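You operate a simulated robot arm through the tools that you are given. There is no shell and no other tool. Be economical: measure what you need, move in short steps, check, and stop when the job is done.

You run a simulated robot arm. Do the job below in one go: nothing can be reset, and whatever is moved stays where it is left.

Task
Clamp the short reed that the slip names in the stand and polish its mark off.
Fine: use the polishing block and put it back; leave the other reed and its mark.

It is judged by the outcome, as a careful person would: the job done as asked, and still so three seconds after it is handed in. It fails if anything else is knocked over, pushed out of place, dropped, spilled or broken.

Robot
A 6-joint arm with a two-finger parallel gripper, fixed in place. Base frame: the origin is at the foot of the arm, x ahead of it, y to its left, z up; the work surface is at about z = 0.8. Readings come in m, degrees, newtons and seconds.
With the tool pointing down near the work surface it reaches from about 0.26 to 0.68 m from the base axis. Its first joint turns from -66.0 to 66.0 degrees. Payload 2.9 kg.
Tool frame: the origin (TCP) lies between the finger pads and is the grasp point; the fingertips stand 0.03 m ahead of it; z points along the fingers, y is the line along which they close. Largest opening 0.11 m; finger width 0.02, thickness 0.01; the body of the gripper, 0.048 by 0.112 m, starts 0.055 m behind the TCP.
Orientation is that of the tool frame in the base frame, as a unit quaternion [w, x, y, z]. With the fingers straight down and closing along the base's y, the tool's x points along the base's -x, its y along +y and its z along -z.

Tools
- The arm moves only by the tool move_arm. Its argument "commands" is text: rows parted by semicolons, each of 7 numbers parted by spaces: the finger opening in m, from 0 to 0.11, then the shift along the tool's x, y, z in m, then the turn, a rotation vector about the tool's x, y, z in degrees. In form: jaw tx ty tz ax ay az; .... A call has 1 to 8 rows; each row is the pose to reach, as a shift and turn from the pose commanded when the call began, along the tool's axes at that moment. Rows are played at 5 a second. More than 0.05 m and 8.6 degrees between two rows, or a gripper value outside its range, and nothing of the call is played. A pose out of reach is approached as far as the arm can. The call stops where the force on the tool passes 70 N (or 10 N more than at its start, if that is more) or the arm is blocked; 0.2 s more then pass. The fingers move at their own pace (about 0.108 m/s each) and stop on an object; they squeeze with about 38 N. The grip force told is the motor's: it shows also when the fingers shut on nothing. Time passes only in rows, and 0.2 s behind the last, so rows that repeat a pose let the fingers close. It gives the time, the measured TCP pose, the force on the tool (base axes), the opening and the grip force at its end, in the units of the frame above (readings bear some noise), and new pictures: "pictures" is both (left out), scene, wrist or none.
- Cameras (640 x 400 px; columns grow to the right, rows downward): "scene" is fixed at [0.0734, 0.4242, 1.3857]; the picture's right is [-0.81, -0.58, 0.00], its down [-0.29, 0.40, -0.87] and it looks along [0.51, -0.71, -0.49] (base axes); focal length 341 px, centre (320, 200). "wrist" rides on the gripper at [0.072, 0.017, -0.103] in the tool frame; the picture's right is [-0.23, 0.97, 0.00], its down [-0.76, -0.18, -0.62] and it looks along [-0.61, -0.14, 0.78] (tool axes); focal length 222 px, centre (320, 200).
- probe_pixels(camera, pixels): for up to 12 pixels [column, row] of the newest picture of that camera ("zoom" is the newest enlarged one), the place [x, y, z] in the base frame of the surface seen there, good to about 0.002 m, but the place of the scene camera against the robot may be out by one fixed shift of up to 0.012 m in any direction. The clock stands still meanwhile.
- zoom(camera, box): a new picture of the part [left, top, right, bottom] of that camera's present view, enlarged. The clock stands still meanwhile.
- job_done(): hands the job in; it is judged then, once.

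Keep the steps short. Do not move on a guess: measure, check each grasp and each placing, and mend mistakes. In all there are 80 turns and 170 pictures (those below and enlarged ones count). Leave the gripper open and the arm clear of the work at the hand-in unless told otherwise, and finish with a single line.

The tools are called after ">>>" by a JSON object that holds its "method" and its "body". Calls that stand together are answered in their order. move_arm: Moves the arm, as the interface text tells. Its arguments: {"type":"object","properties":{"commands":{"type":"string"},"pictures":{"type":"string","enum":["both","scene","wrist","none"]}},"required":["commands"]} The other tools are called the same way: probe_pixels (camera, pixels) gives the place of the surface under pixels of a picture; zoom (camera, box) takes an enlarged picture of a part of a camera's view; job_done () hands the job in.

At the start:

```text
time: 0.0
eef_pos: [0.4976, 0.0422, 1.1709]
tcp_rot: [0.0, -0.001, 1.0, 0.0]
force: [0.6, -1.0, -0.2]
opening: 0.11
grasp_force: 0.1
```

scene: 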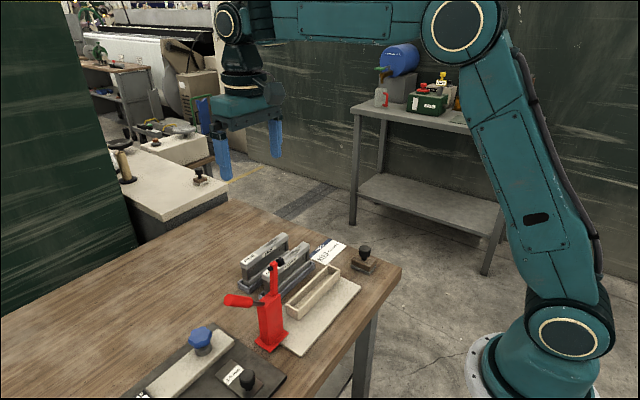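
wrist: 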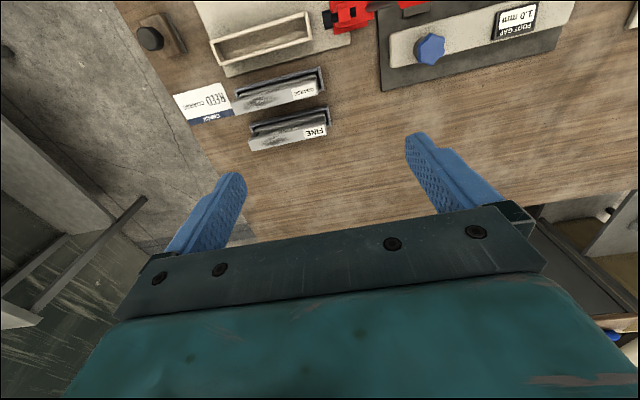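

I see a bench with two labelled trays, a slip, a red toggle clamp, and a plate with a blue knob. I'll zoom in to read the labels.

>>> {"method": "zoom", "body": {"camera": "scene", "box": [220, 220, 400, 340]}}

>>> {"method": "zoom", "body": {"camera": "scene", "box": [120, 300, 300, 400]}}

>>> {"method": "zoom", "body": {"camera": "wrist", "box": [120, 0, 360, 150]}}

>>> {"method": "zoom", "body": {"camera": "wrist", "box": [320, 0, 640, 150]}}

```text
3.33 times, centred on (310, 280) of scene
```

zoom: 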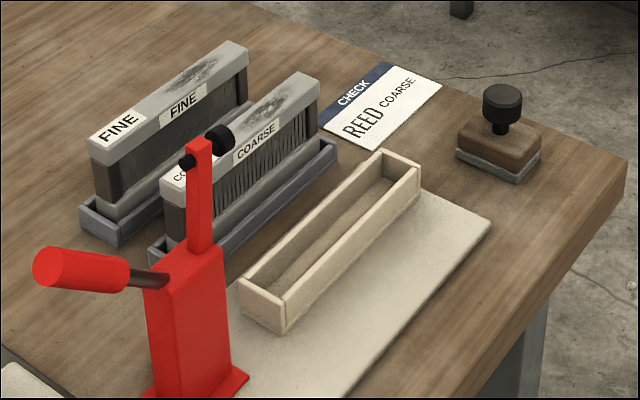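

```text
3.56 times, centred on (210, 350) of scene
```

zoom: 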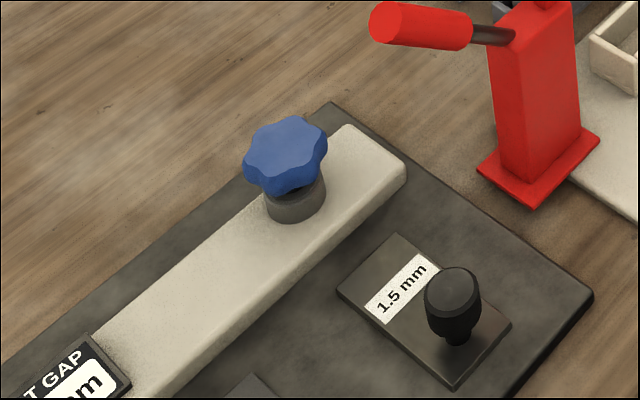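

```text
2.67 times, centred on (240, 75) of wrist
```

zoom: 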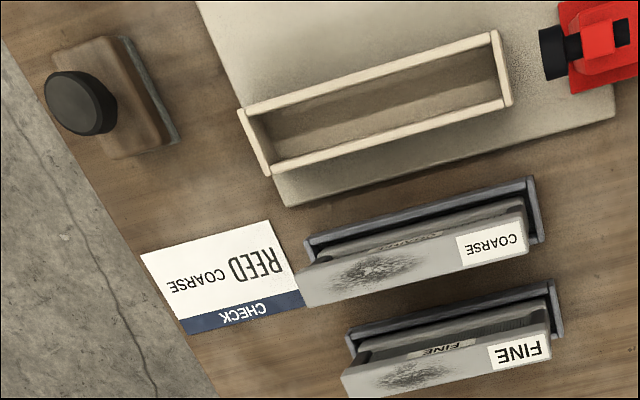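

```text
2.00 times, centred on (480, 75) of wrist
```

zoom: 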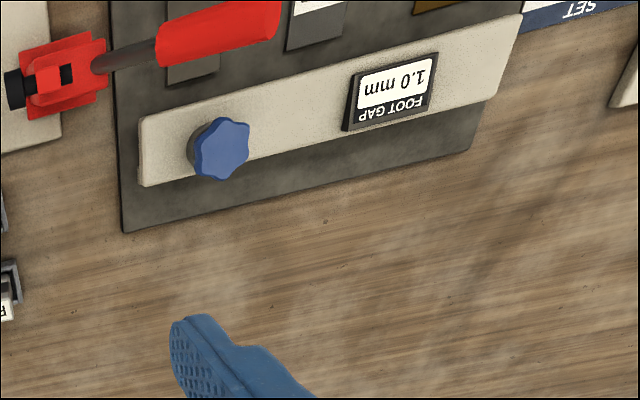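

The slip says "CHECK – REED COARSE". The stand is the light channel with the red toggle clamp, and the polishing block is the wooden one with the black knob. I'll probe these through the wrist zoom.

>>> {"method": "zoom", "body": {"camera": "wrist", "box": [120, 0, 360, 150]}}

>>> {"method": "probe_pixels", "body": {"camera": "zoom", "pixels": [[303, 273], [520, 215], [375, 268], [500, 40], [270, 165], [245, 115], [375, 120], [290, 195], [78, 95], [125, 85], [310, 242], [535, 182]]}}

>>> {"method": "probe_pixels", "body": {"camera": "zoom", "pixels": [[345, 380], [545, 335], [415, 375], [600, 45], [550, 55], [605, 110], [175, 135], [120, 155], [60, 50], [505, 102], [380, 360], [520, 350]]}}

```text
2.67 times, centred on (240, 75) of wrist
```

zoom: 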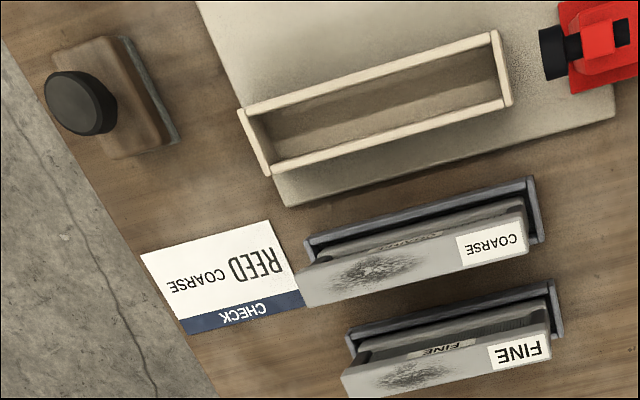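

```text
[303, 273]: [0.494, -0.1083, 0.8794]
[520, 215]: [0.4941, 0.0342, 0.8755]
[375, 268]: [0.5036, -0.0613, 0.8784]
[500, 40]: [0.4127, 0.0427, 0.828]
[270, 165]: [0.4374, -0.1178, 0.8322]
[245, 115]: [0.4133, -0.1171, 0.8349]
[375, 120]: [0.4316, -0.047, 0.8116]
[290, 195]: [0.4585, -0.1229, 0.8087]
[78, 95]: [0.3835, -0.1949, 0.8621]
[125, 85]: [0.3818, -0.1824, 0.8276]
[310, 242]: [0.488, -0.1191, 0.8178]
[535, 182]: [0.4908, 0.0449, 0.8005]
```

```text
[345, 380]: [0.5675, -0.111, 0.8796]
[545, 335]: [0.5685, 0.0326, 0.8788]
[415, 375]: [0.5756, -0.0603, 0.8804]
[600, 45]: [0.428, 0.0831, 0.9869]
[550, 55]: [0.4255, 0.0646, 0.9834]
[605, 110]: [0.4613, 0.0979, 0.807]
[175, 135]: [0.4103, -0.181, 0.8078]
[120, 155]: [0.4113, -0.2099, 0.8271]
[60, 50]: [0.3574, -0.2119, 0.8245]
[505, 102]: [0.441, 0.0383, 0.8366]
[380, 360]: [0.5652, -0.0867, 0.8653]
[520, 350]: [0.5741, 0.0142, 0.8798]
```

Measured so far:
- Coarse reed: top along y, x≈0.50, y −0.11..0.04, z≈0.879.
- Stand channel: x≈0.413..0.439, rims at z≈0.834.
- Clamp: y≈0.085.

Next I'll turn the tool by −90° while high up, so the jaws close along x, then look from there.

>>> {"method": "move_arm", "body": {"commands": "0.11 0.005 -0.02 0 0 0 -8; 0.11 0.01 -0.04 0 0 0 -16; 0.11 0.015 -0.06 0 0 0 -24; 0.11 0.02 -0.08 0 0 0 -32; 0.11 0.025 -0.1 0 0 0 -40; 0.11 0.03 -0.12 0 0 0 -48; 0.11 0.037 -0.14 0 0 0 -56; 0.11 0.037 -0.14 0 0 0 -64", "pictures": "none"}}

>>> {"method": "move_arm", "body": {"commands": "0.11 0 0 0.02 0 0 -8; 0.11 0 0 0.04 0 0 -16; 0.11 0 0 0.06 0 0 -24; 0.11 0 0 0.06 0 0 -26; 0.11 0 0 0.06 0 0 -26", "pictures": "both"}}

```text
time: 1.8
eef_pos: [0.4607, -0.0996, 1.1721]
tcp_rot: [0.001, -0.531, 0.847, 0.0]
force: [0.4, 0.9, 0.7]
opening: 0.1099
grasp_force: 0.1
```

```text
time: 3.0
eef_pos: [0.4601, -0.0979, 1.1128]
tcp_rot: [0.0, 0.707, -0.707, -0.001]
force: [-0.2, -0.3, -0.4]
opening: 0.1099
grasp_force: 0.1
```

scene: 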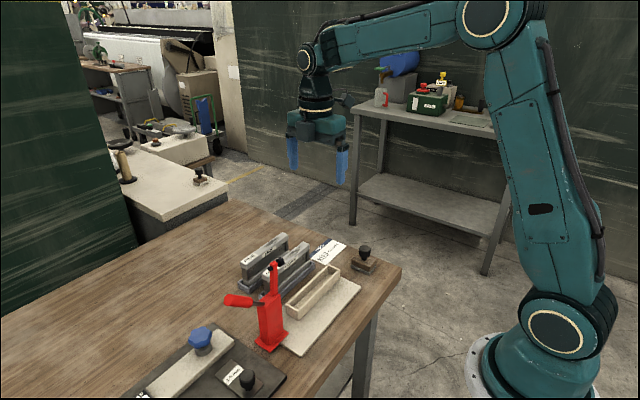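
wrist: 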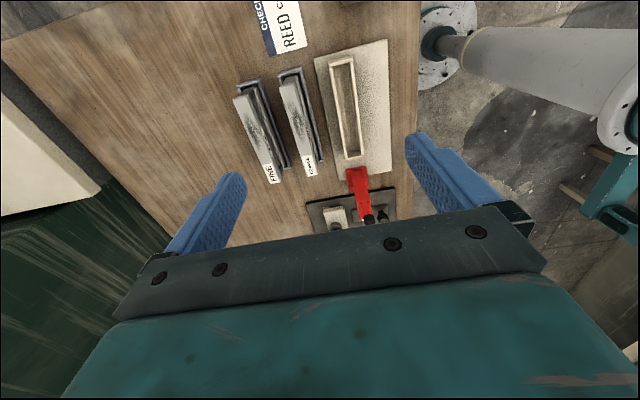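

The view now looks along +y. I'll zoom in on the reeds and stand to measure their widths precisely.

>>> {"method": "zoom", "body": {"camera": "wrist", "box": [226, 35, 402, 145]}}

>>> {"method": "zoom", "body": {"camera": "wrist", "box": [226, 130, 402, 240]}}

```text
3.64 times, centred on (314, 90) of wrist
```

zoom: 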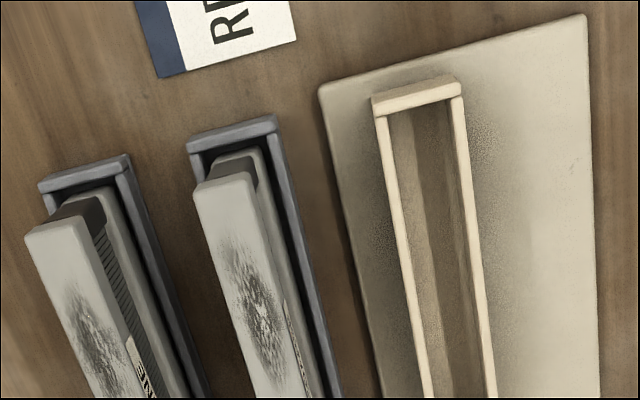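

```text
3.64 times, centred on (314, 185) of wrist
```

zoom: 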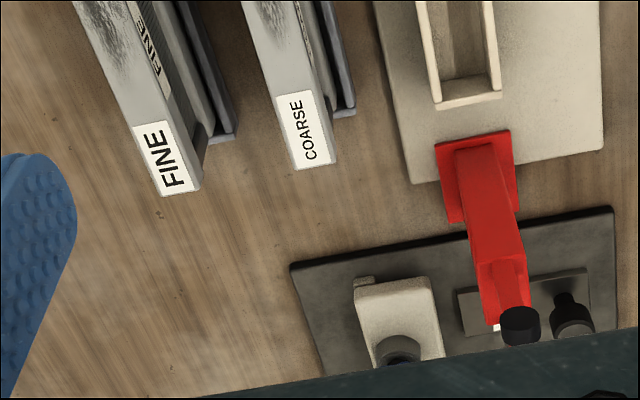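

>>> {"method": "probe_pixels", "body": {"camera": "zoom", "pixels": [[270, 70], [309, 65], [293, 160], [330, 155], [427, 50], [492, 45], [460, 85], [468, 103], [460, 40], [480, 140], [500, 300], [520, 320]]}}

>>> {"method": "zoom", "body": {"camera": "wrist", "box": [226, 35, 402, 145]}}

>>> {"method": "probe_pixels", "body": {"camera": "zoom", "pixels": [[200, 200], [247, 185], [230, 300], [270, 295], [384, 150], [391, 150], [458, 150], [468, 150], [420, 200], [374, 103], [462, 90], [415, 88]]}}

```text
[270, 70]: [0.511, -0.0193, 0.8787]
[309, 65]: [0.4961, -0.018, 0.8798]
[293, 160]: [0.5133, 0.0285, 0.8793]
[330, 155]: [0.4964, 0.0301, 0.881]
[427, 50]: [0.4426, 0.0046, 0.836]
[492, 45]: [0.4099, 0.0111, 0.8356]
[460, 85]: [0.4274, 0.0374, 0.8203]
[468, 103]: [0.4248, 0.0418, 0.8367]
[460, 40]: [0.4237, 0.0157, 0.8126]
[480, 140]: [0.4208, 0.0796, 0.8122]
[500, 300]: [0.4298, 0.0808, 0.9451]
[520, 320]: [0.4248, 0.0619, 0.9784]
```

```text
3.64 times, centred on (314, 90) of wrist
```

zoom: 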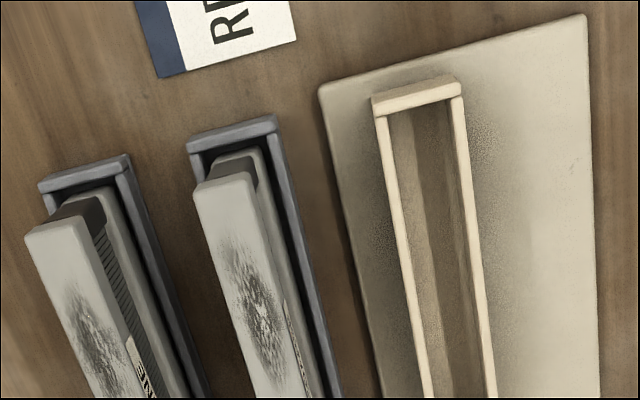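

```text
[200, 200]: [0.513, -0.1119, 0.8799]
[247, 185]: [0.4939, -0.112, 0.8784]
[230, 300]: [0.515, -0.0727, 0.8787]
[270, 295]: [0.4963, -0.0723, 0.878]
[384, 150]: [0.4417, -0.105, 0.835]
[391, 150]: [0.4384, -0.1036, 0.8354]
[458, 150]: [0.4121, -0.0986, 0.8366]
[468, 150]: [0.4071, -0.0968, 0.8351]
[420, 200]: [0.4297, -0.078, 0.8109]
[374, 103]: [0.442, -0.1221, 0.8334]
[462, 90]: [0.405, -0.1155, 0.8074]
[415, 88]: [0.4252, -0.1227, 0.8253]
```

The coarse reed spans x 0.495–0.514, centred at about (0.5045, −0.038), top z 0.879. The channel's inside spans x 0.412–0.438, centred at about (0.425, −0.040), floor 0.8115. Next I'll go above the reed with jaws at 0.06.

>>> {"method": "move_arm", "body": {"commands": "0.06 -0.015 -0.011 0.04 0 0 0; 0.06 -0.03 -0.022 0.08 0 0 0; 0.06 -0.045 -0.033 0.12 0 0 0; 0.06 -0.06 -0.0444 0.15 0 0 0; 0.06 -0.06 -0.0444 0.18 0 0 0; 0.06 -0.06 -0.0444 0.18 0 0 0", "pictures": "both"}}

```text
time: 4.4
eef_pos: [0.5048, -0.0375, 0.9347]
tcp_rot: [0.0, -0.707, 0.707, 0.0]
force: [0.1, 0.2, -0.6]
opening: 0.0603
grasp_force: 0.1
```

scene: 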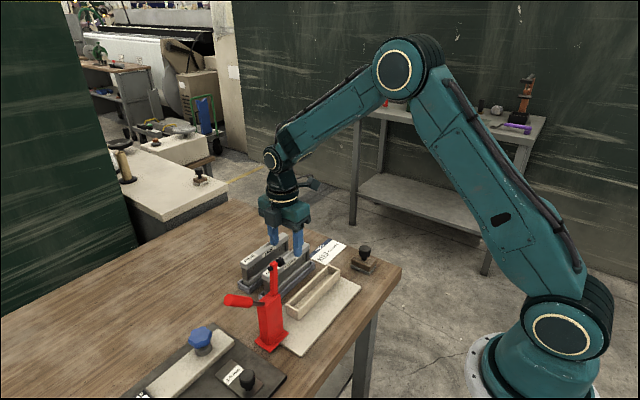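
wrist: 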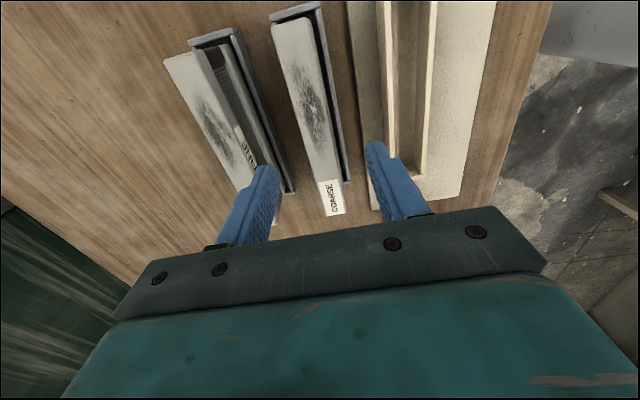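

The fingers straddle the coarse reed. I'll check its extents and its mark from this closer view.

>>> {"method": "zoom", "body": {"camera": "wrist", "box": [240, 0, 480, 220]}}

>>> {"method": "probe_pixels", "body": {"camera": "wrist", "pixels": [[273, 26], [307, 17], [325, 213], [344, 210], [292, 75], [322, 68], [308, 80], [325, 150], [318, 10], [384, 8], [432, 8], [410, 60]]}}

```text
1.82 times, centred on (360, 110) of wrist
```

zoom: 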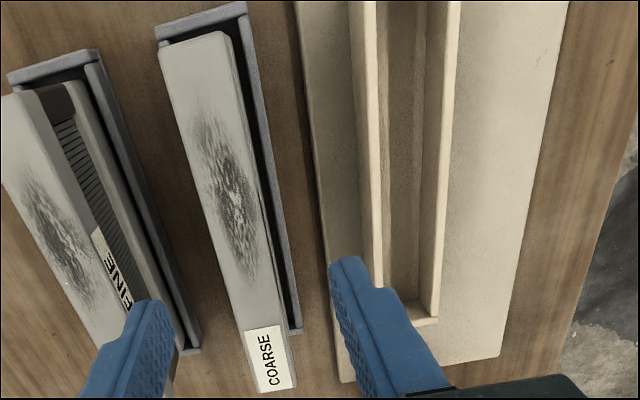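

```text
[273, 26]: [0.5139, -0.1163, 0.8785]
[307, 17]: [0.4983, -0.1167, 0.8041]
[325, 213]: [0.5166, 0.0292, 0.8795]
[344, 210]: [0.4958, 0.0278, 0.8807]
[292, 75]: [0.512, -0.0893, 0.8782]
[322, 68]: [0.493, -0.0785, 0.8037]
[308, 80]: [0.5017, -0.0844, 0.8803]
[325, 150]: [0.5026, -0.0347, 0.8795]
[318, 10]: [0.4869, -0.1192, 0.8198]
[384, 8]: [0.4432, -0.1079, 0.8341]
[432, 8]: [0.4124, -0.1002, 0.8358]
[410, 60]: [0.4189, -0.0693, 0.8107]
```

The mark lies on the top face at about y −0.09…−0.03. I'll lower to z≈0.866 and close.

>>> {"method": "move_arm", "body": {"commands": "0.06 0 0 0.02 0 0 0; 0.06 0 0 0.045 0 0 0; 0.06 0 0 0.069 0 0 0; 0.06 0 0 0.069 0 0 0; 0 0 0 0.069 0 0 0; 0 0 0 0.069 0 0 0; 0 0 0 0.069 0 0 0", "pictures": "both"}}

```text
time: 6.0
eef_pos: [0.5059, -0.037, 0.8624]
tcp_rot: [0.0, 0.708, -0.706, 0.0]
force: [0.2, -0.5, -0.1]
opening: 0.0216
grasp_force: 38.2
```

scene: 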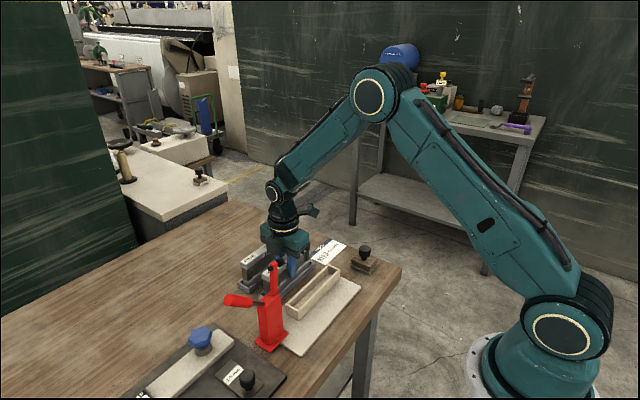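
wrist: 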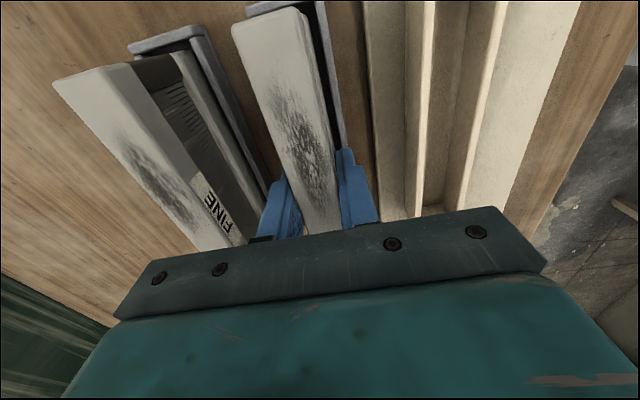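

Gripped at 0.0216 m opening with 38 N. I'll lift straight up 0.065.

>>> {"method": "move_arm", "body": {"commands": "0 0 0 -0.015 0 0 0; 0 0 0 -0.03 0 0 0; 0 0 0 -0.05 0 0 0; 0 0 0 -0.065 0 0 0; 0 0 0 -0.065 0 0 0", "pictures": "both"}}

```text
time: 7.2
eef_pos: [0.5057, -0.0384, 0.9286]
tcp_rot: [-0.001, 0.707, -0.707, 0.0]
force: [-0.1, 0.7, -1.3]
opening: 0.0217
grasp_force: 38.2
```

scene: 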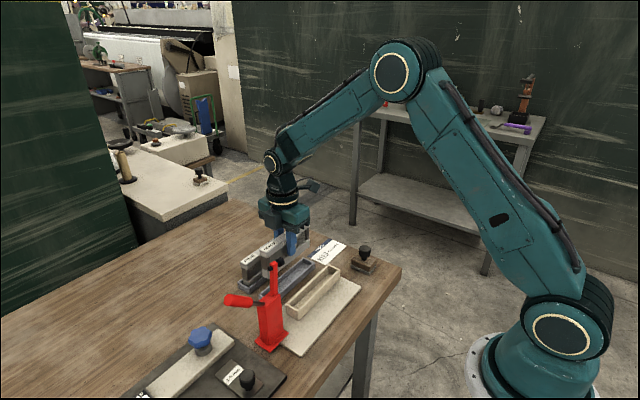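
wrist: 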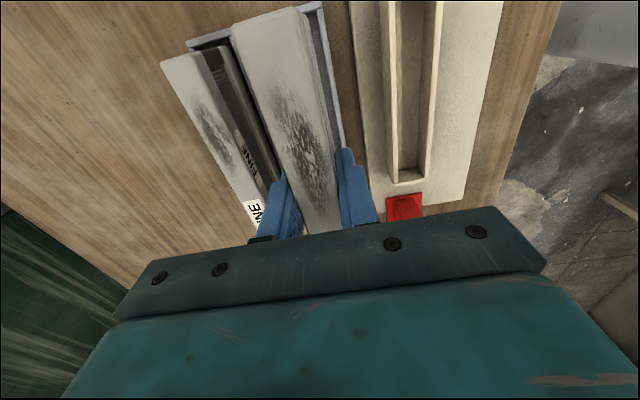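

The reed is held upright. I'll carry it over the stand: −0.081 in x, tool y +0.081.

>>> {"method": "move_arm", "body": {"commands": "0 0 0.02 0 0 0 0; 0 0 0.04 0 0 0 0; 0 0 0.06 0 0 0 0; 0 0 0.081 0 0 0 0; 0 0 0.081 0 0 0 0; 0 0 0.081 0 0 0 0", "pictures": "both"}}

>>> {"method": "zoom", "body": {"camera": "scene", "box": [230, 220, 380, 320]}}

>>> {"method": "zoom", "body": {"camera": "wrist", "box": [220, 0, 400, 112]}}

```text
time: 8.6
eef_pos: [0.425, -0.0409, 0.9274]
tcp_rot: [0.0, 0.707, -0.707, -0.001]
force: [-0.4, 0.2, -1.2]
opening: 0.0216
grasp_force: 37.8
```

scene: 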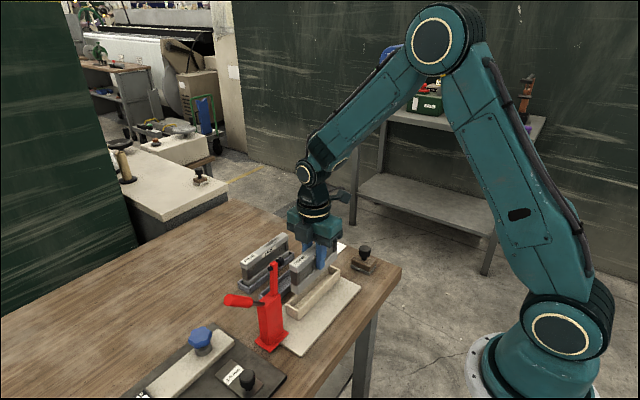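
wrist: 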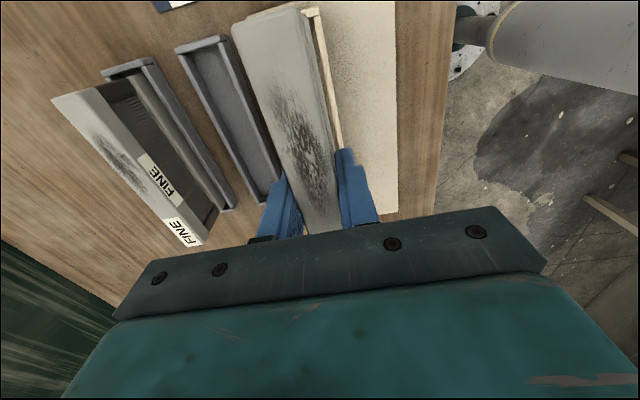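

```text
4.00 times, centred on (305, 270) of scene
```

zoom: 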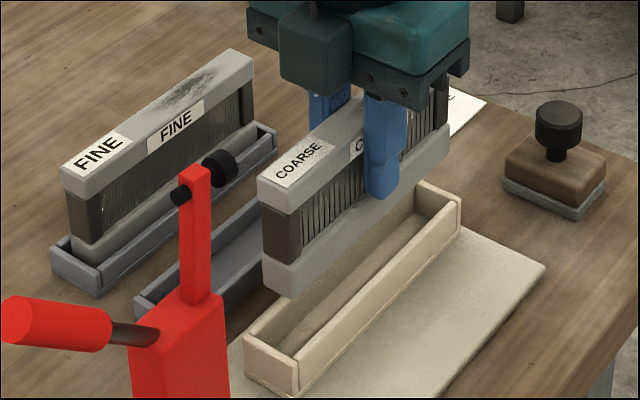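

```text
3.56 times, centred on (310, 56) of wrist
```

zoom: 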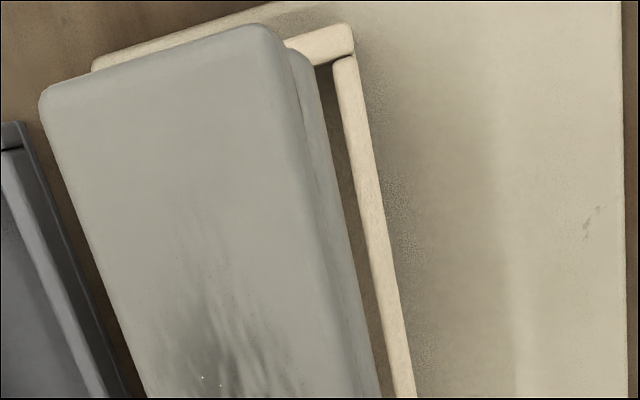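

>>> {"method": "probe_pixels", "body": {"camera": "zoom", "pixels": [[55, 95], [262, 33], [342, 33], [325, 55], [300, 60], [345, 62], [345, 100], [357, 100]]}}

>>> {"method": "zoom", "body": {"camera": "scene", "box": [270, 250, 360, 325]}}

```text
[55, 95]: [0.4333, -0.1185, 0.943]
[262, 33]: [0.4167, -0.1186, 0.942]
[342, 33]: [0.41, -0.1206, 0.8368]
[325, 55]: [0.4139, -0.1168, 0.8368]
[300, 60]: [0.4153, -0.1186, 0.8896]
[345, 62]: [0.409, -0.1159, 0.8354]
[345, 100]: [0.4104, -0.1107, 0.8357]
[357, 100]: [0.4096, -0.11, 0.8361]
```

```text
5.33 times, centred on (315, 288) of scene
```

zoom: 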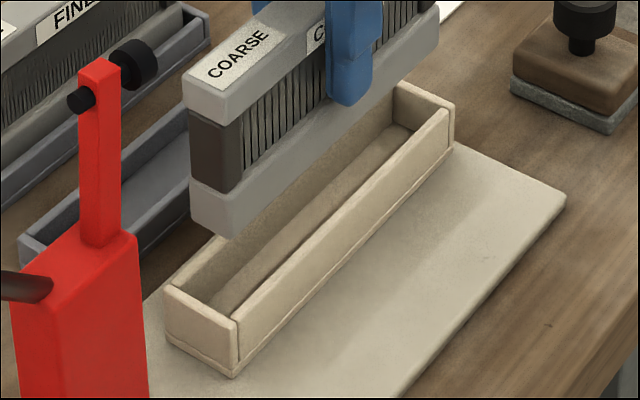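

>>> {"method": "probe_pixels", "body": {"camera": "zoom", "pixels": [[215, 225], [225, 230], [215, 175], [205, 100], [225, 115], [170, 292], [233, 322], [205, 310], [215, 307], [425, 90], [410, 130], [238, 370]]}}

```text
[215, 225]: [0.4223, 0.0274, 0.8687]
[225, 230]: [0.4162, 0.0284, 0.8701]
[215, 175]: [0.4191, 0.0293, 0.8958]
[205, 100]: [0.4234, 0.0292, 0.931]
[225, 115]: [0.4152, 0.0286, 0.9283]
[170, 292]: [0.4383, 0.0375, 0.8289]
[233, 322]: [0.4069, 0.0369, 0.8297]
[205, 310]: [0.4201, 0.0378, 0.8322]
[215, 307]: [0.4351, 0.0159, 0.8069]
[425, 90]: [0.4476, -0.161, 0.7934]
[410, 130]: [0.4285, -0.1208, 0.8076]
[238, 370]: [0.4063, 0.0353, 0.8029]
```

The reed sits about 2.5 mm too far toward −y relative to the channel. I'll shift +y 2.5 mm and lower to just above the rim, then check.

>>> {"method": "move_arm", "body": {"commands": "0 -0.0025 0 0 0 0 0; 0 -0.0025 0 0.013 0 0 0; 0 -0.0025 0 0.026 0 0 0; 0 -0.0025 0 0.026 0 0 0; 0 -0.0025 0 0.026 0 0 0", "pictures": "both"}}

>>> {"method": "zoom", "body": {"camera": "scene", "box": [270, 250, 360, 325]}}

>>> {"method": "zoom", "body": {"camera": "wrist", "box": [220, 0, 400, 112]}}

```text
time: 9.8
eef_pos: [0.4234, -0.036, 0.9004]
tcp_rot: [0.0, 0.707, -0.707, 0.001]
force: [0.0, 0.2, -2.4]
opening: 0.0215
grasp_force: 37.9
```

scene: 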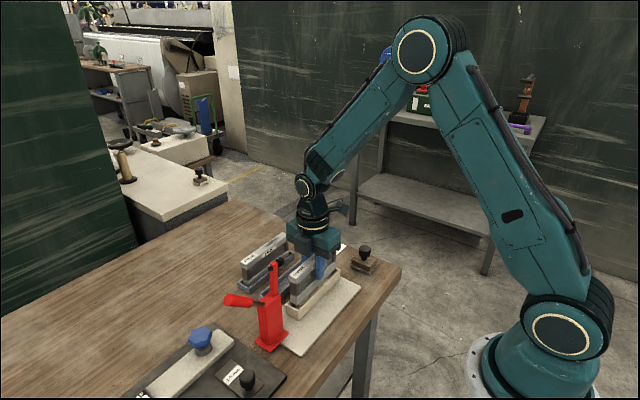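
wrist: 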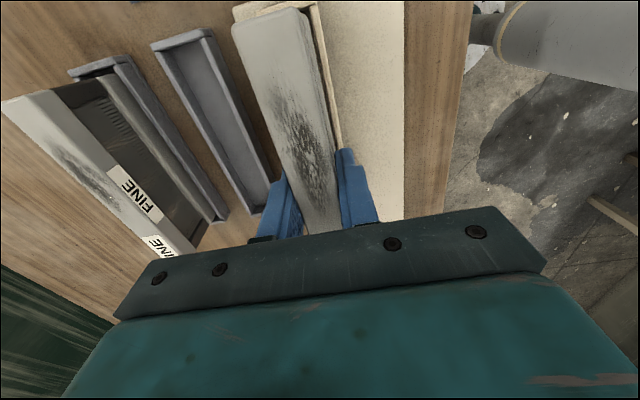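

```text
5.33 times, centred on (315, 288) of scene
```

zoom: 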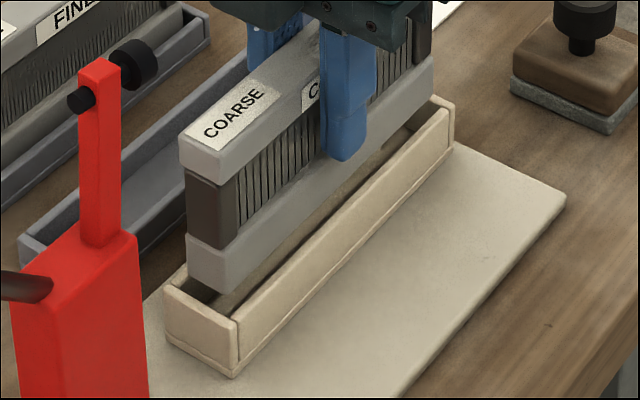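

```text
3.56 times, centred on (310, 56) of wrist
```

zoom: 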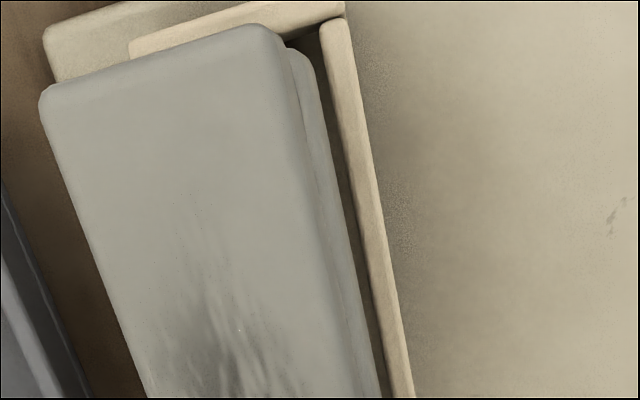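

>>> {"method": "probe_pixels", "body": {"camera": "zoom", "pixels": [[55, 92], [250, 30], [312, 80], [345, 80], [310, 22], [300, 14], [295, 52], [330, 40], [325, 120], [345, 120]]}}

>>> {"method": "probe_pixels", "body": {"camera": "scene", "pixels": [[308, 296], [309, 303], [305, 298], [308, 302], [312, 313]]}}

>>> {"method": "zoom", "body": {"camera": "scene", "box": [290, 285, 330, 320]}}

```text
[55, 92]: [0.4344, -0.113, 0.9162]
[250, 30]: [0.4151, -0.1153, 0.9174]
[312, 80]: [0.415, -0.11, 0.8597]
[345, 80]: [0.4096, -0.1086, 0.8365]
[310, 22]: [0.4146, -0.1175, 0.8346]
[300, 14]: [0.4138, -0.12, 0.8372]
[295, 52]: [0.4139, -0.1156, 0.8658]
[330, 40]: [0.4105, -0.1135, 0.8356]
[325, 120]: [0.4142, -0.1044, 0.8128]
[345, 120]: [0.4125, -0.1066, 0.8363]
```

```text
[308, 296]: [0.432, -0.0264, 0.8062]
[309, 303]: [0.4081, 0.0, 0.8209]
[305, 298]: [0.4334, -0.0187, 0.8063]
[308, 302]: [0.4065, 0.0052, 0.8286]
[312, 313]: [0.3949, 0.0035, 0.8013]
```

```text
11.43 times, centred on (310, 302) of scene
```

zoom: 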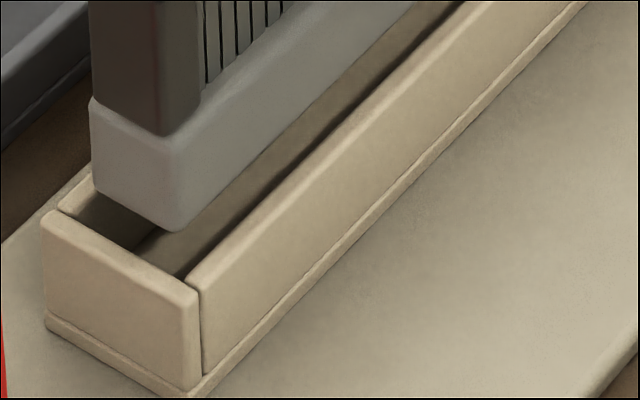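

>>> {"method": "probe_pixels", "body": {"camera": "zoom", "pixels": [[130, 190], [160, 200], [110, 180], [120, 245], [180, 275], [120, 300], [160, 330], [165, 278], [60, 202], [100, 60], [230, 210], [230, 290]]}}

```text
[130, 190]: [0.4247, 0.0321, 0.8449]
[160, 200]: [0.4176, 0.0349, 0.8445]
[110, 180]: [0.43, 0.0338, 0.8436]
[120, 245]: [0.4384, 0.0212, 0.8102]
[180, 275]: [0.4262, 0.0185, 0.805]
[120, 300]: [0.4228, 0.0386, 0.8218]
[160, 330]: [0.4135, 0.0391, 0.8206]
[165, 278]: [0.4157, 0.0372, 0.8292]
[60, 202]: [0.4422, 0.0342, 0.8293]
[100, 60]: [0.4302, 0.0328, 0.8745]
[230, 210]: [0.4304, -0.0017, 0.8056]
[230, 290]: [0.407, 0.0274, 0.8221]
```

Both ends have about 1 mm of clearance. I'll nudge 0.5 mm toward −y and lower gently.

>>> {"method": "move_arm", "body": {"commands": "0 0.0005 0 0 0 0 0; 0 0.0005 0 0.008 0 0 0; 0 0.0005 0 0.015 0 0 0; 0 0.0005 0 0.02 0 0 0; 0 0.0005 0 0.025 0 0 0; 0 0.0005 0 0.025 0 0 0", "pictures": "both"}}

>>> {"method": "zoom", "body": {"camera": "scene", "box": [270, 250, 360, 325]}}

```text
time: 11.2
eef_pos: [0.4246, -0.0379, 0.8756]
tcp_rot: [0.0, -0.707, 0.708, 0.001]
force: [-0.8, 0.2, -2.6]
opening: 0.0217
grasp_force: 38.4
```

scene: 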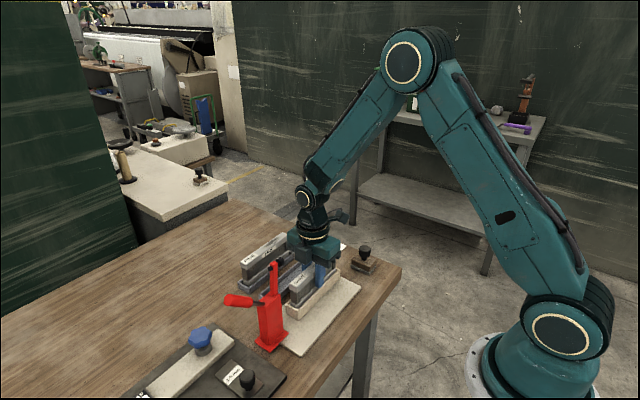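
wrist: 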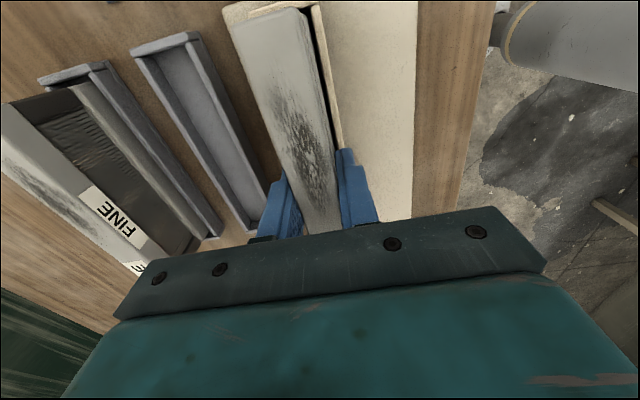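

```text
5.33 times, centred on (315, 288) of scene
```

zoom: 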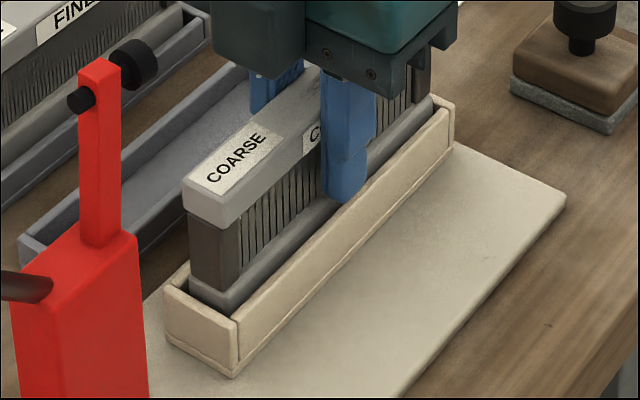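

The reed is inside the channel and no contact force shows yet. I'll lower the last few millimetres in small steps and watch the force.

>>> {"method": "move_arm", "body": {"commands": "0 0 0 0.002 0 0 0; 0 0 0 0.004 0 0 0; 0 0 0 0.0055 0 0 0; 0 0 0 0.0055 0 0 0", "pictures": "none"}}

```text
time: 12.2
eef_pos: [0.423, -0.0372, 0.8712]
tcp_rot: [0.0, -0.707, 0.707, -0.001]
force: [-0.2, 0.0, -1.8]
opening: 0.0215
grasp_force: 38.0
```

>>> {"method": "move_arm", "body": {"commands": "0 0 0 0.001 0 0 0; 0 0 0 0.0015 0 0 0; 0 0 0 0.0015 0 0 0", "pictures": "none"}}

```text
time: 13.0
eef_pos: [0.4237, -0.0368, 0.871]
tcp_rot: [0.0, 0.707, -0.707, 0.0]
force: [-2.0, 0.3, 8.8]
opening: 0.0215
grasp_force: 37.9
```

The force reads +8.8 N, so the reed is seated on the channel floor. I'll open just enough to release (0.045), then go straight up and look.

>>> {"method": "move_arm", "body": {"commands": "0.045 0 0 0 0 0 0; 0.045 0 0 0 0 0 0; 0.045 0 0 -0.02 0 0 0; 0.045 0 0 -0.05 0 0 0; 0.045 0 0 -0.09 0 0 0; 0.045 0.03 0 -0.13 0 0 0; 0.045 0.03 0 -0.13 0 0 0", "pictures": "both"}}

>>> {"method": "zoom", "body": {"camera": "scene", "box": [200, 230, 360, 350]}}

>>> {"method": "zoom", "body": {"camera": "wrist", "box": [200, 30, 420, 230]}}

```text
time: 14.6
eef_pos: [0.4238, -0.0671, 0.9981]
tcp_rot: [0.0, 0.708, -0.706, 0.0]
force: [-0.1, 0.2, -0.2]
opening: 0.0449
grasp_force: 0.2
```

scene: 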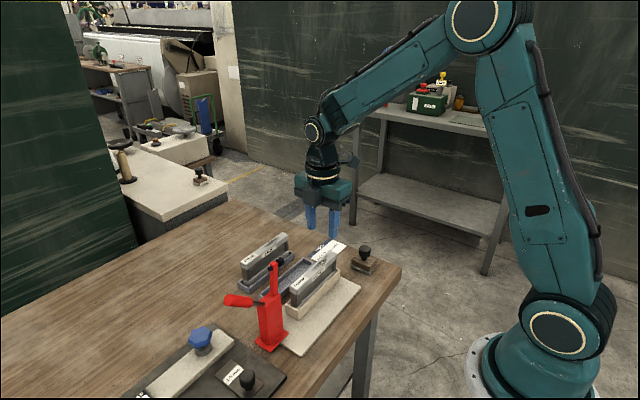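
wrist: 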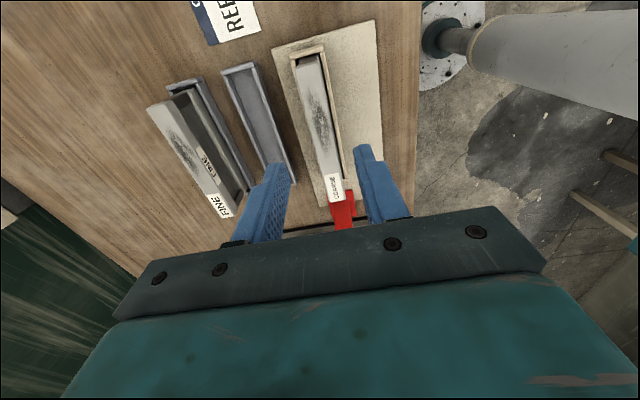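

```text
3.33 times, centred on (280, 290) of scene
```

zoom: 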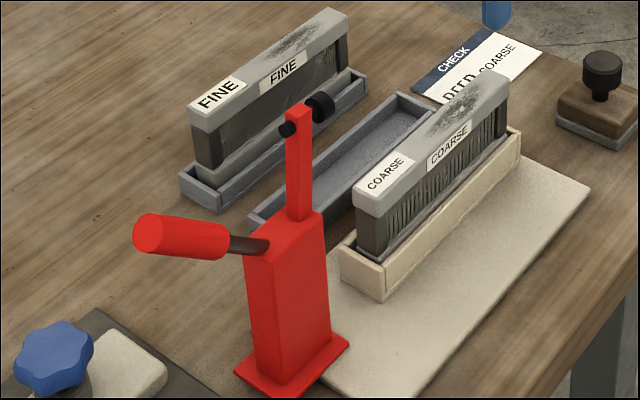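

```text
2.00 times, centred on (310, 130) of wrist
```

zoom: 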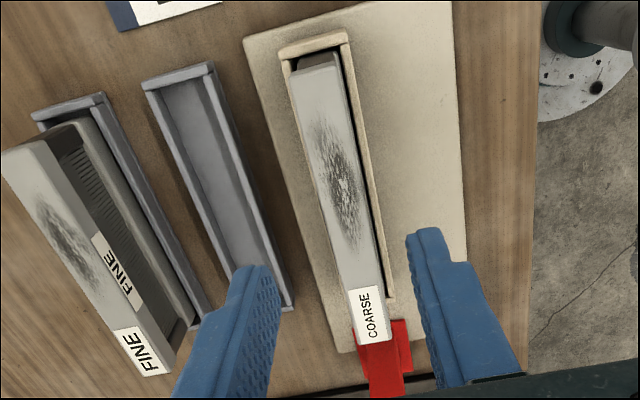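

The coarse reed stands in the stand. Next I'll measure the clamp lever: handle, arm, pad and pivot.

>>> {"method": "probe_pixels", "body": {"camera": "scene", "pixels": [[228, 300], [245, 301], [249, 301], [256, 303], [273, 266], [273, 292], [270, 302], [278, 261], [270, 268], [262, 322], [255, 342], [283, 300]]}}

>>> {"method": "zoom", "body": {"camera": "scene", "box": [215, 255, 305, 325]}}

```text
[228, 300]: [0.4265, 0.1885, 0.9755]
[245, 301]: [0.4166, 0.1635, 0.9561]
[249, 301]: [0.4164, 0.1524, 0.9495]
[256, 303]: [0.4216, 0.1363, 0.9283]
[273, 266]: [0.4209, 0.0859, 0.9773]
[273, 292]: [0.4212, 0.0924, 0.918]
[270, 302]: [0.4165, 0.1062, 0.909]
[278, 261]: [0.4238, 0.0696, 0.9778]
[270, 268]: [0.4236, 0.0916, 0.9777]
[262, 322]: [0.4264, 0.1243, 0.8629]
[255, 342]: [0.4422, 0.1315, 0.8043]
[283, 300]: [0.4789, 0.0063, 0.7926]
```

```text
5.71 times, centred on (260, 290) of scene
```

zoom: 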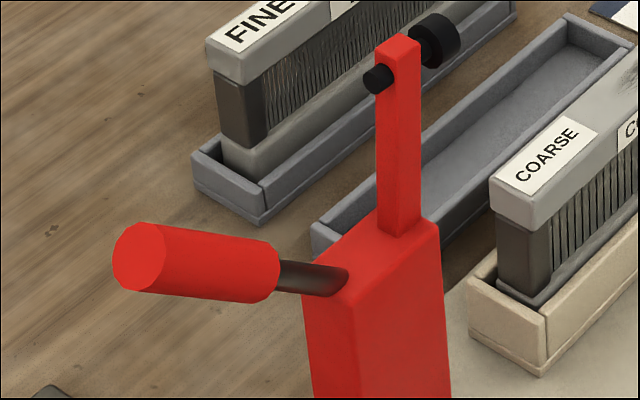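

The handle rises at roughly 40° toward +y from a pivot near the top of the body. I'll fly up and over to view it with the more accurate wrist camera.

>>> {"method": "move_arm", "body": {"commands": "0.06 0 0 -0.04 0 0 0; 0.06 0 0 -0.08 0 0 0; 0.06 -0.03 0 -0.12 0 0 0; 0.06 -0.07 0 -0.12 0 0 0; 0.06 -0.11 0 -0.12 0 0 0; 0.06 -0.15 0 -0.12 0 0 0; 0.06 -0.19 0 -0.12 0 0 0; 0.06 -0.19 0 -0.12 0 0 0", "pictures": "both"}}

>>> {"method": "zoom", "body": {"camera": "wrist", "box": [220, 30, 420, 230]}}

```text
time: 16.4
eef_pos: [0.4235, 0.127, 1.1193]
tcp_rot: [0.0, -0.707, 0.708, 0.0]
force: [-0.2, -0.4, 0.9]
opening: 0.0602
grasp_force: 0.1
```

scene: 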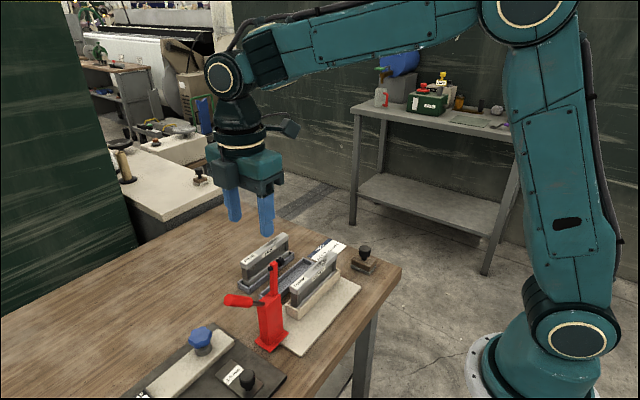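
wrist: 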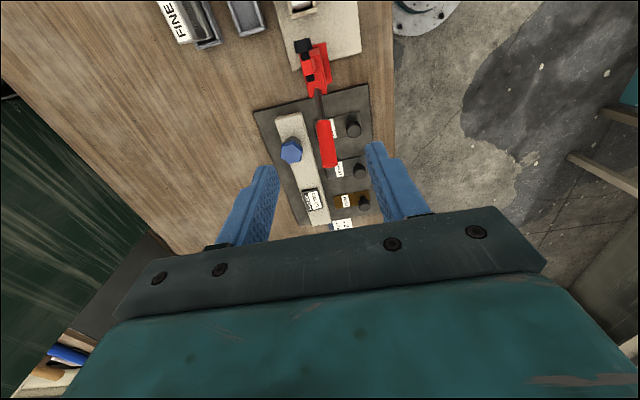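

```text
2.00 times, centred on (320, 130) of wrist
```

zoom: 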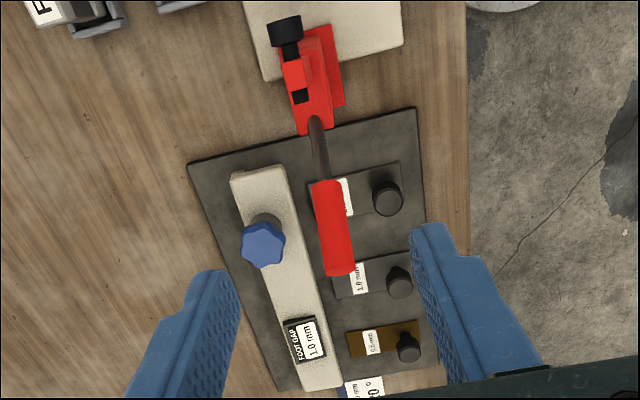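

>>> {"method": "zoom", "body": {"camera": "wrist", "box": [280, 30, 380, 180]}}

>>> {"method": "probe_pixels", "body": {"camera": "wrist", "pixels": [[323, 123], [327, 140], [330, 155], [333, 165], [317, 92], [320, 103], [322, 114], [302, 46], [307, 63], [310, 78], [320, 65], [311, 55]]}}

```text
2.67 times, centred on (330, 105) of wrist
```

zoom: 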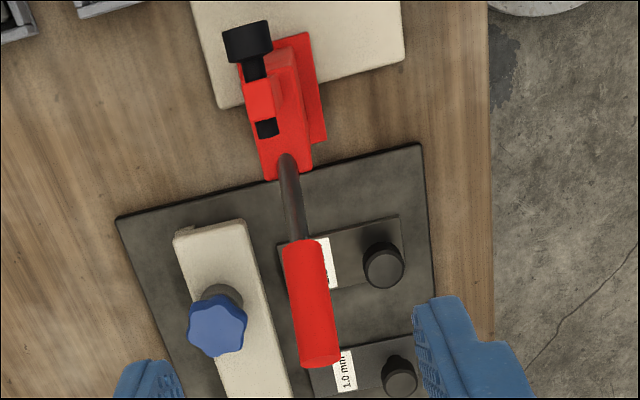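

```text
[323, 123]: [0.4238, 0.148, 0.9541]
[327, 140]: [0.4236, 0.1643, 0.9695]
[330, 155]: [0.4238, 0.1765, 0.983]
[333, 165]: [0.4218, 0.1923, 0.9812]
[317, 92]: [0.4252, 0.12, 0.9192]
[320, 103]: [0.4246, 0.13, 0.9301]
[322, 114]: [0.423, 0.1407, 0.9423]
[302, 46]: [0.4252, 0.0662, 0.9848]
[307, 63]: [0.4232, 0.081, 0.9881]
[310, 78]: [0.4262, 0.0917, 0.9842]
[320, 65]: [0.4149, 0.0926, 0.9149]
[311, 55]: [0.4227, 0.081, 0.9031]
```

The handle axis runs at about 43° from (y .150, z .946) to (.190, .982), with x≈0.4237. I'll descend around it, jaws across x at (y .175, z .966), then close.

>>> {"method": "move_arm", "body": {"commands": "0.06 -0.024 0 0.04 0 0 0; 0.06 -0.048 0 0.075 0 0 0; 0.06 -0.048 0 0.11 0 0 0; 0.06 -0.048 0 0.14 0 0 0; 0.06 -0.048 0 0.153 0 0 0; 0.06 -0.048 0 0.153 0 0 0", "pictures": "both"}}

>>> {"method": "zoom", "body": {"camera": "scene", "box": [190, 220, 310, 320]}}

```text
time: 17.8
eef_pos: [0.4254, 0.1703, 0.9661]
tcp_rot: [0.0, -0.707, 0.707, 0.001]
force: [0.8, -0.3, 0.0]
opening: 0.0603
grasp_force: 0.0
```

scene: 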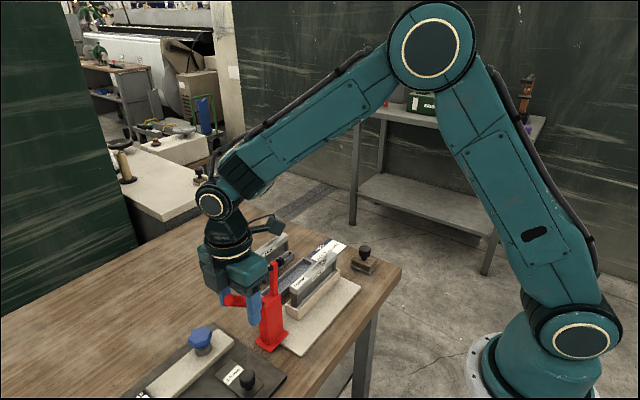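
wrist: 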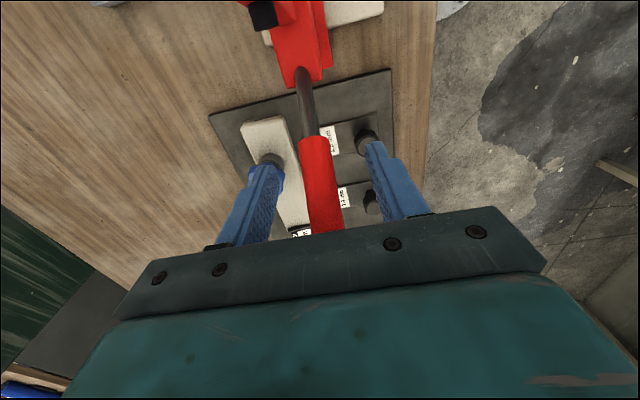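

```text
4.00 times, centred on (250, 270) of scene
```

zoom: 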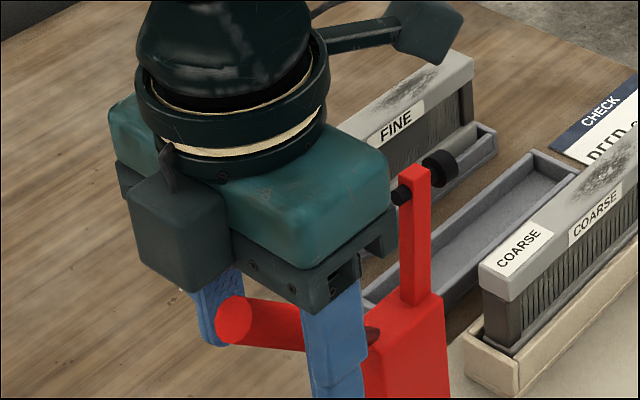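

The handle lies between the fingers. I'll close on it.

>>> {"method": "move_arm", "body": {"commands": "0 0 0 0 0 0 0; 0 0 0 0 0 0 0; 0 0 0 0 0 0 0", "pictures": "none"}}

```text
time: 18.6
eef_pos: [0.4244, 0.1706, 0.9648]
tcp_rot: [-0.001, -0.707, 0.707, 0.0]
force: [-3.4, -1.0, -1.9]
opening: 0.0185
grasp_force: 45.2
```

Gripped (0.0185 m). I'll swing the handle a little along its arc: −y and up, about 30 mm in small steps.

>>> {"method": "move_arm", "body": {"commands": "0 0.005 0 -0.005 0 0 0; 0 0.010 0 -0.010 0 0 0; 0 0.016 0 -0.014 0 0 0; 0 0.022 0 -0.018 0 0 0; 0 0.022 0 -0.018 0 0 0", "pictures": "both"}}

>>> {"method": "zoom", "body": {"camera": "scene", "box": [190, 220, 310, 320]}}

```text
time: 19.8
eef_pos: [0.425, 0.1486, 0.9841]
tcp_rot: [0.0, 0.707, -0.707, 0.0]
force: [12.3, 7.3, -30.7]
opening: 0.0187
grasp_force: 44.6
```

scene: 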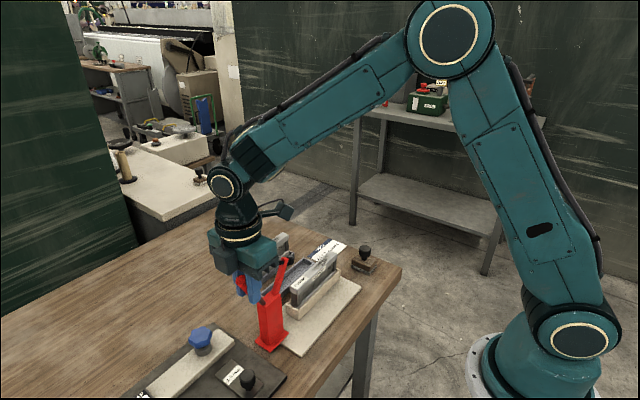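
wrist: 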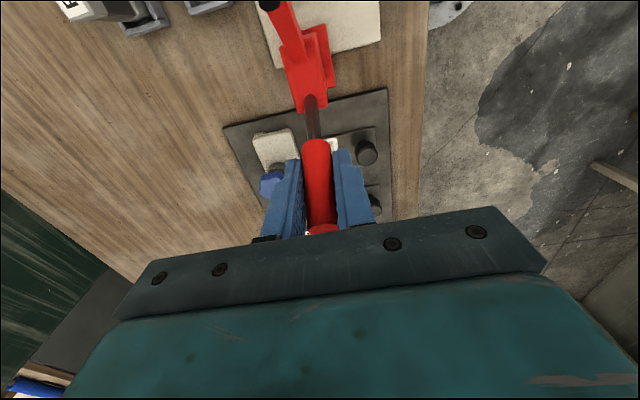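

```text
4.00 times, centred on (250, 270) of scene
```

zoom: 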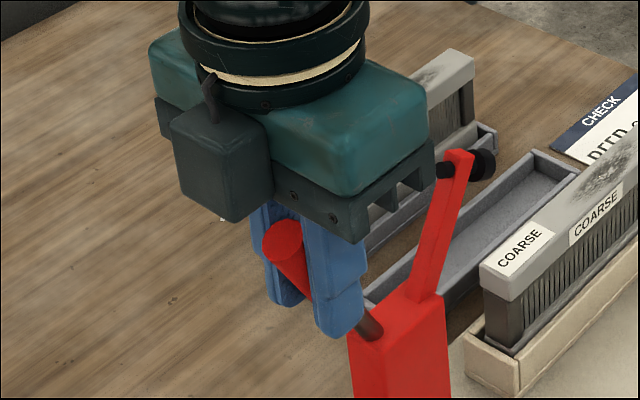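

The lever turns with it. I'll measure the new angles to find the pivot.

>>> {"method": "probe_pixels", "body": {"camera": "wrist", "pixels": [[310, 105], [313, 130], [316, 150], [318, 180], [320, 205], [280, 15], [290, 40], [296, 60], [300, 80], [268, 4]]}}

>>> {"method": "probe_pixels", "body": {"camera": "zoom", "pixels": [[458, 170], [440, 230], [425, 285], [445, 170], [482, 165], [372, 325], [285, 240], [400, 305]]}}

```text
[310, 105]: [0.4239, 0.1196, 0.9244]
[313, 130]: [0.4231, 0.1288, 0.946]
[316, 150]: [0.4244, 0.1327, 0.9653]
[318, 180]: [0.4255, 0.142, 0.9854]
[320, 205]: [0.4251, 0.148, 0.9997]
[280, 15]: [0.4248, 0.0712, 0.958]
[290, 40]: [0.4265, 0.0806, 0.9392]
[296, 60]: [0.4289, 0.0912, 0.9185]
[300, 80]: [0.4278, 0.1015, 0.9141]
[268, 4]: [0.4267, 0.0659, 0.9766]
```

```text
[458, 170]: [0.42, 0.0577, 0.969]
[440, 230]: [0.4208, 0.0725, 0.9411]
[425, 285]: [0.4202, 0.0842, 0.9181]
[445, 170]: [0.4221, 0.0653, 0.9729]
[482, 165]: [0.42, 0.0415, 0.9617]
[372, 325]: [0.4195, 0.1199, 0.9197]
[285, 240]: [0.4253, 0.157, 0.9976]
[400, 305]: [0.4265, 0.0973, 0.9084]
```

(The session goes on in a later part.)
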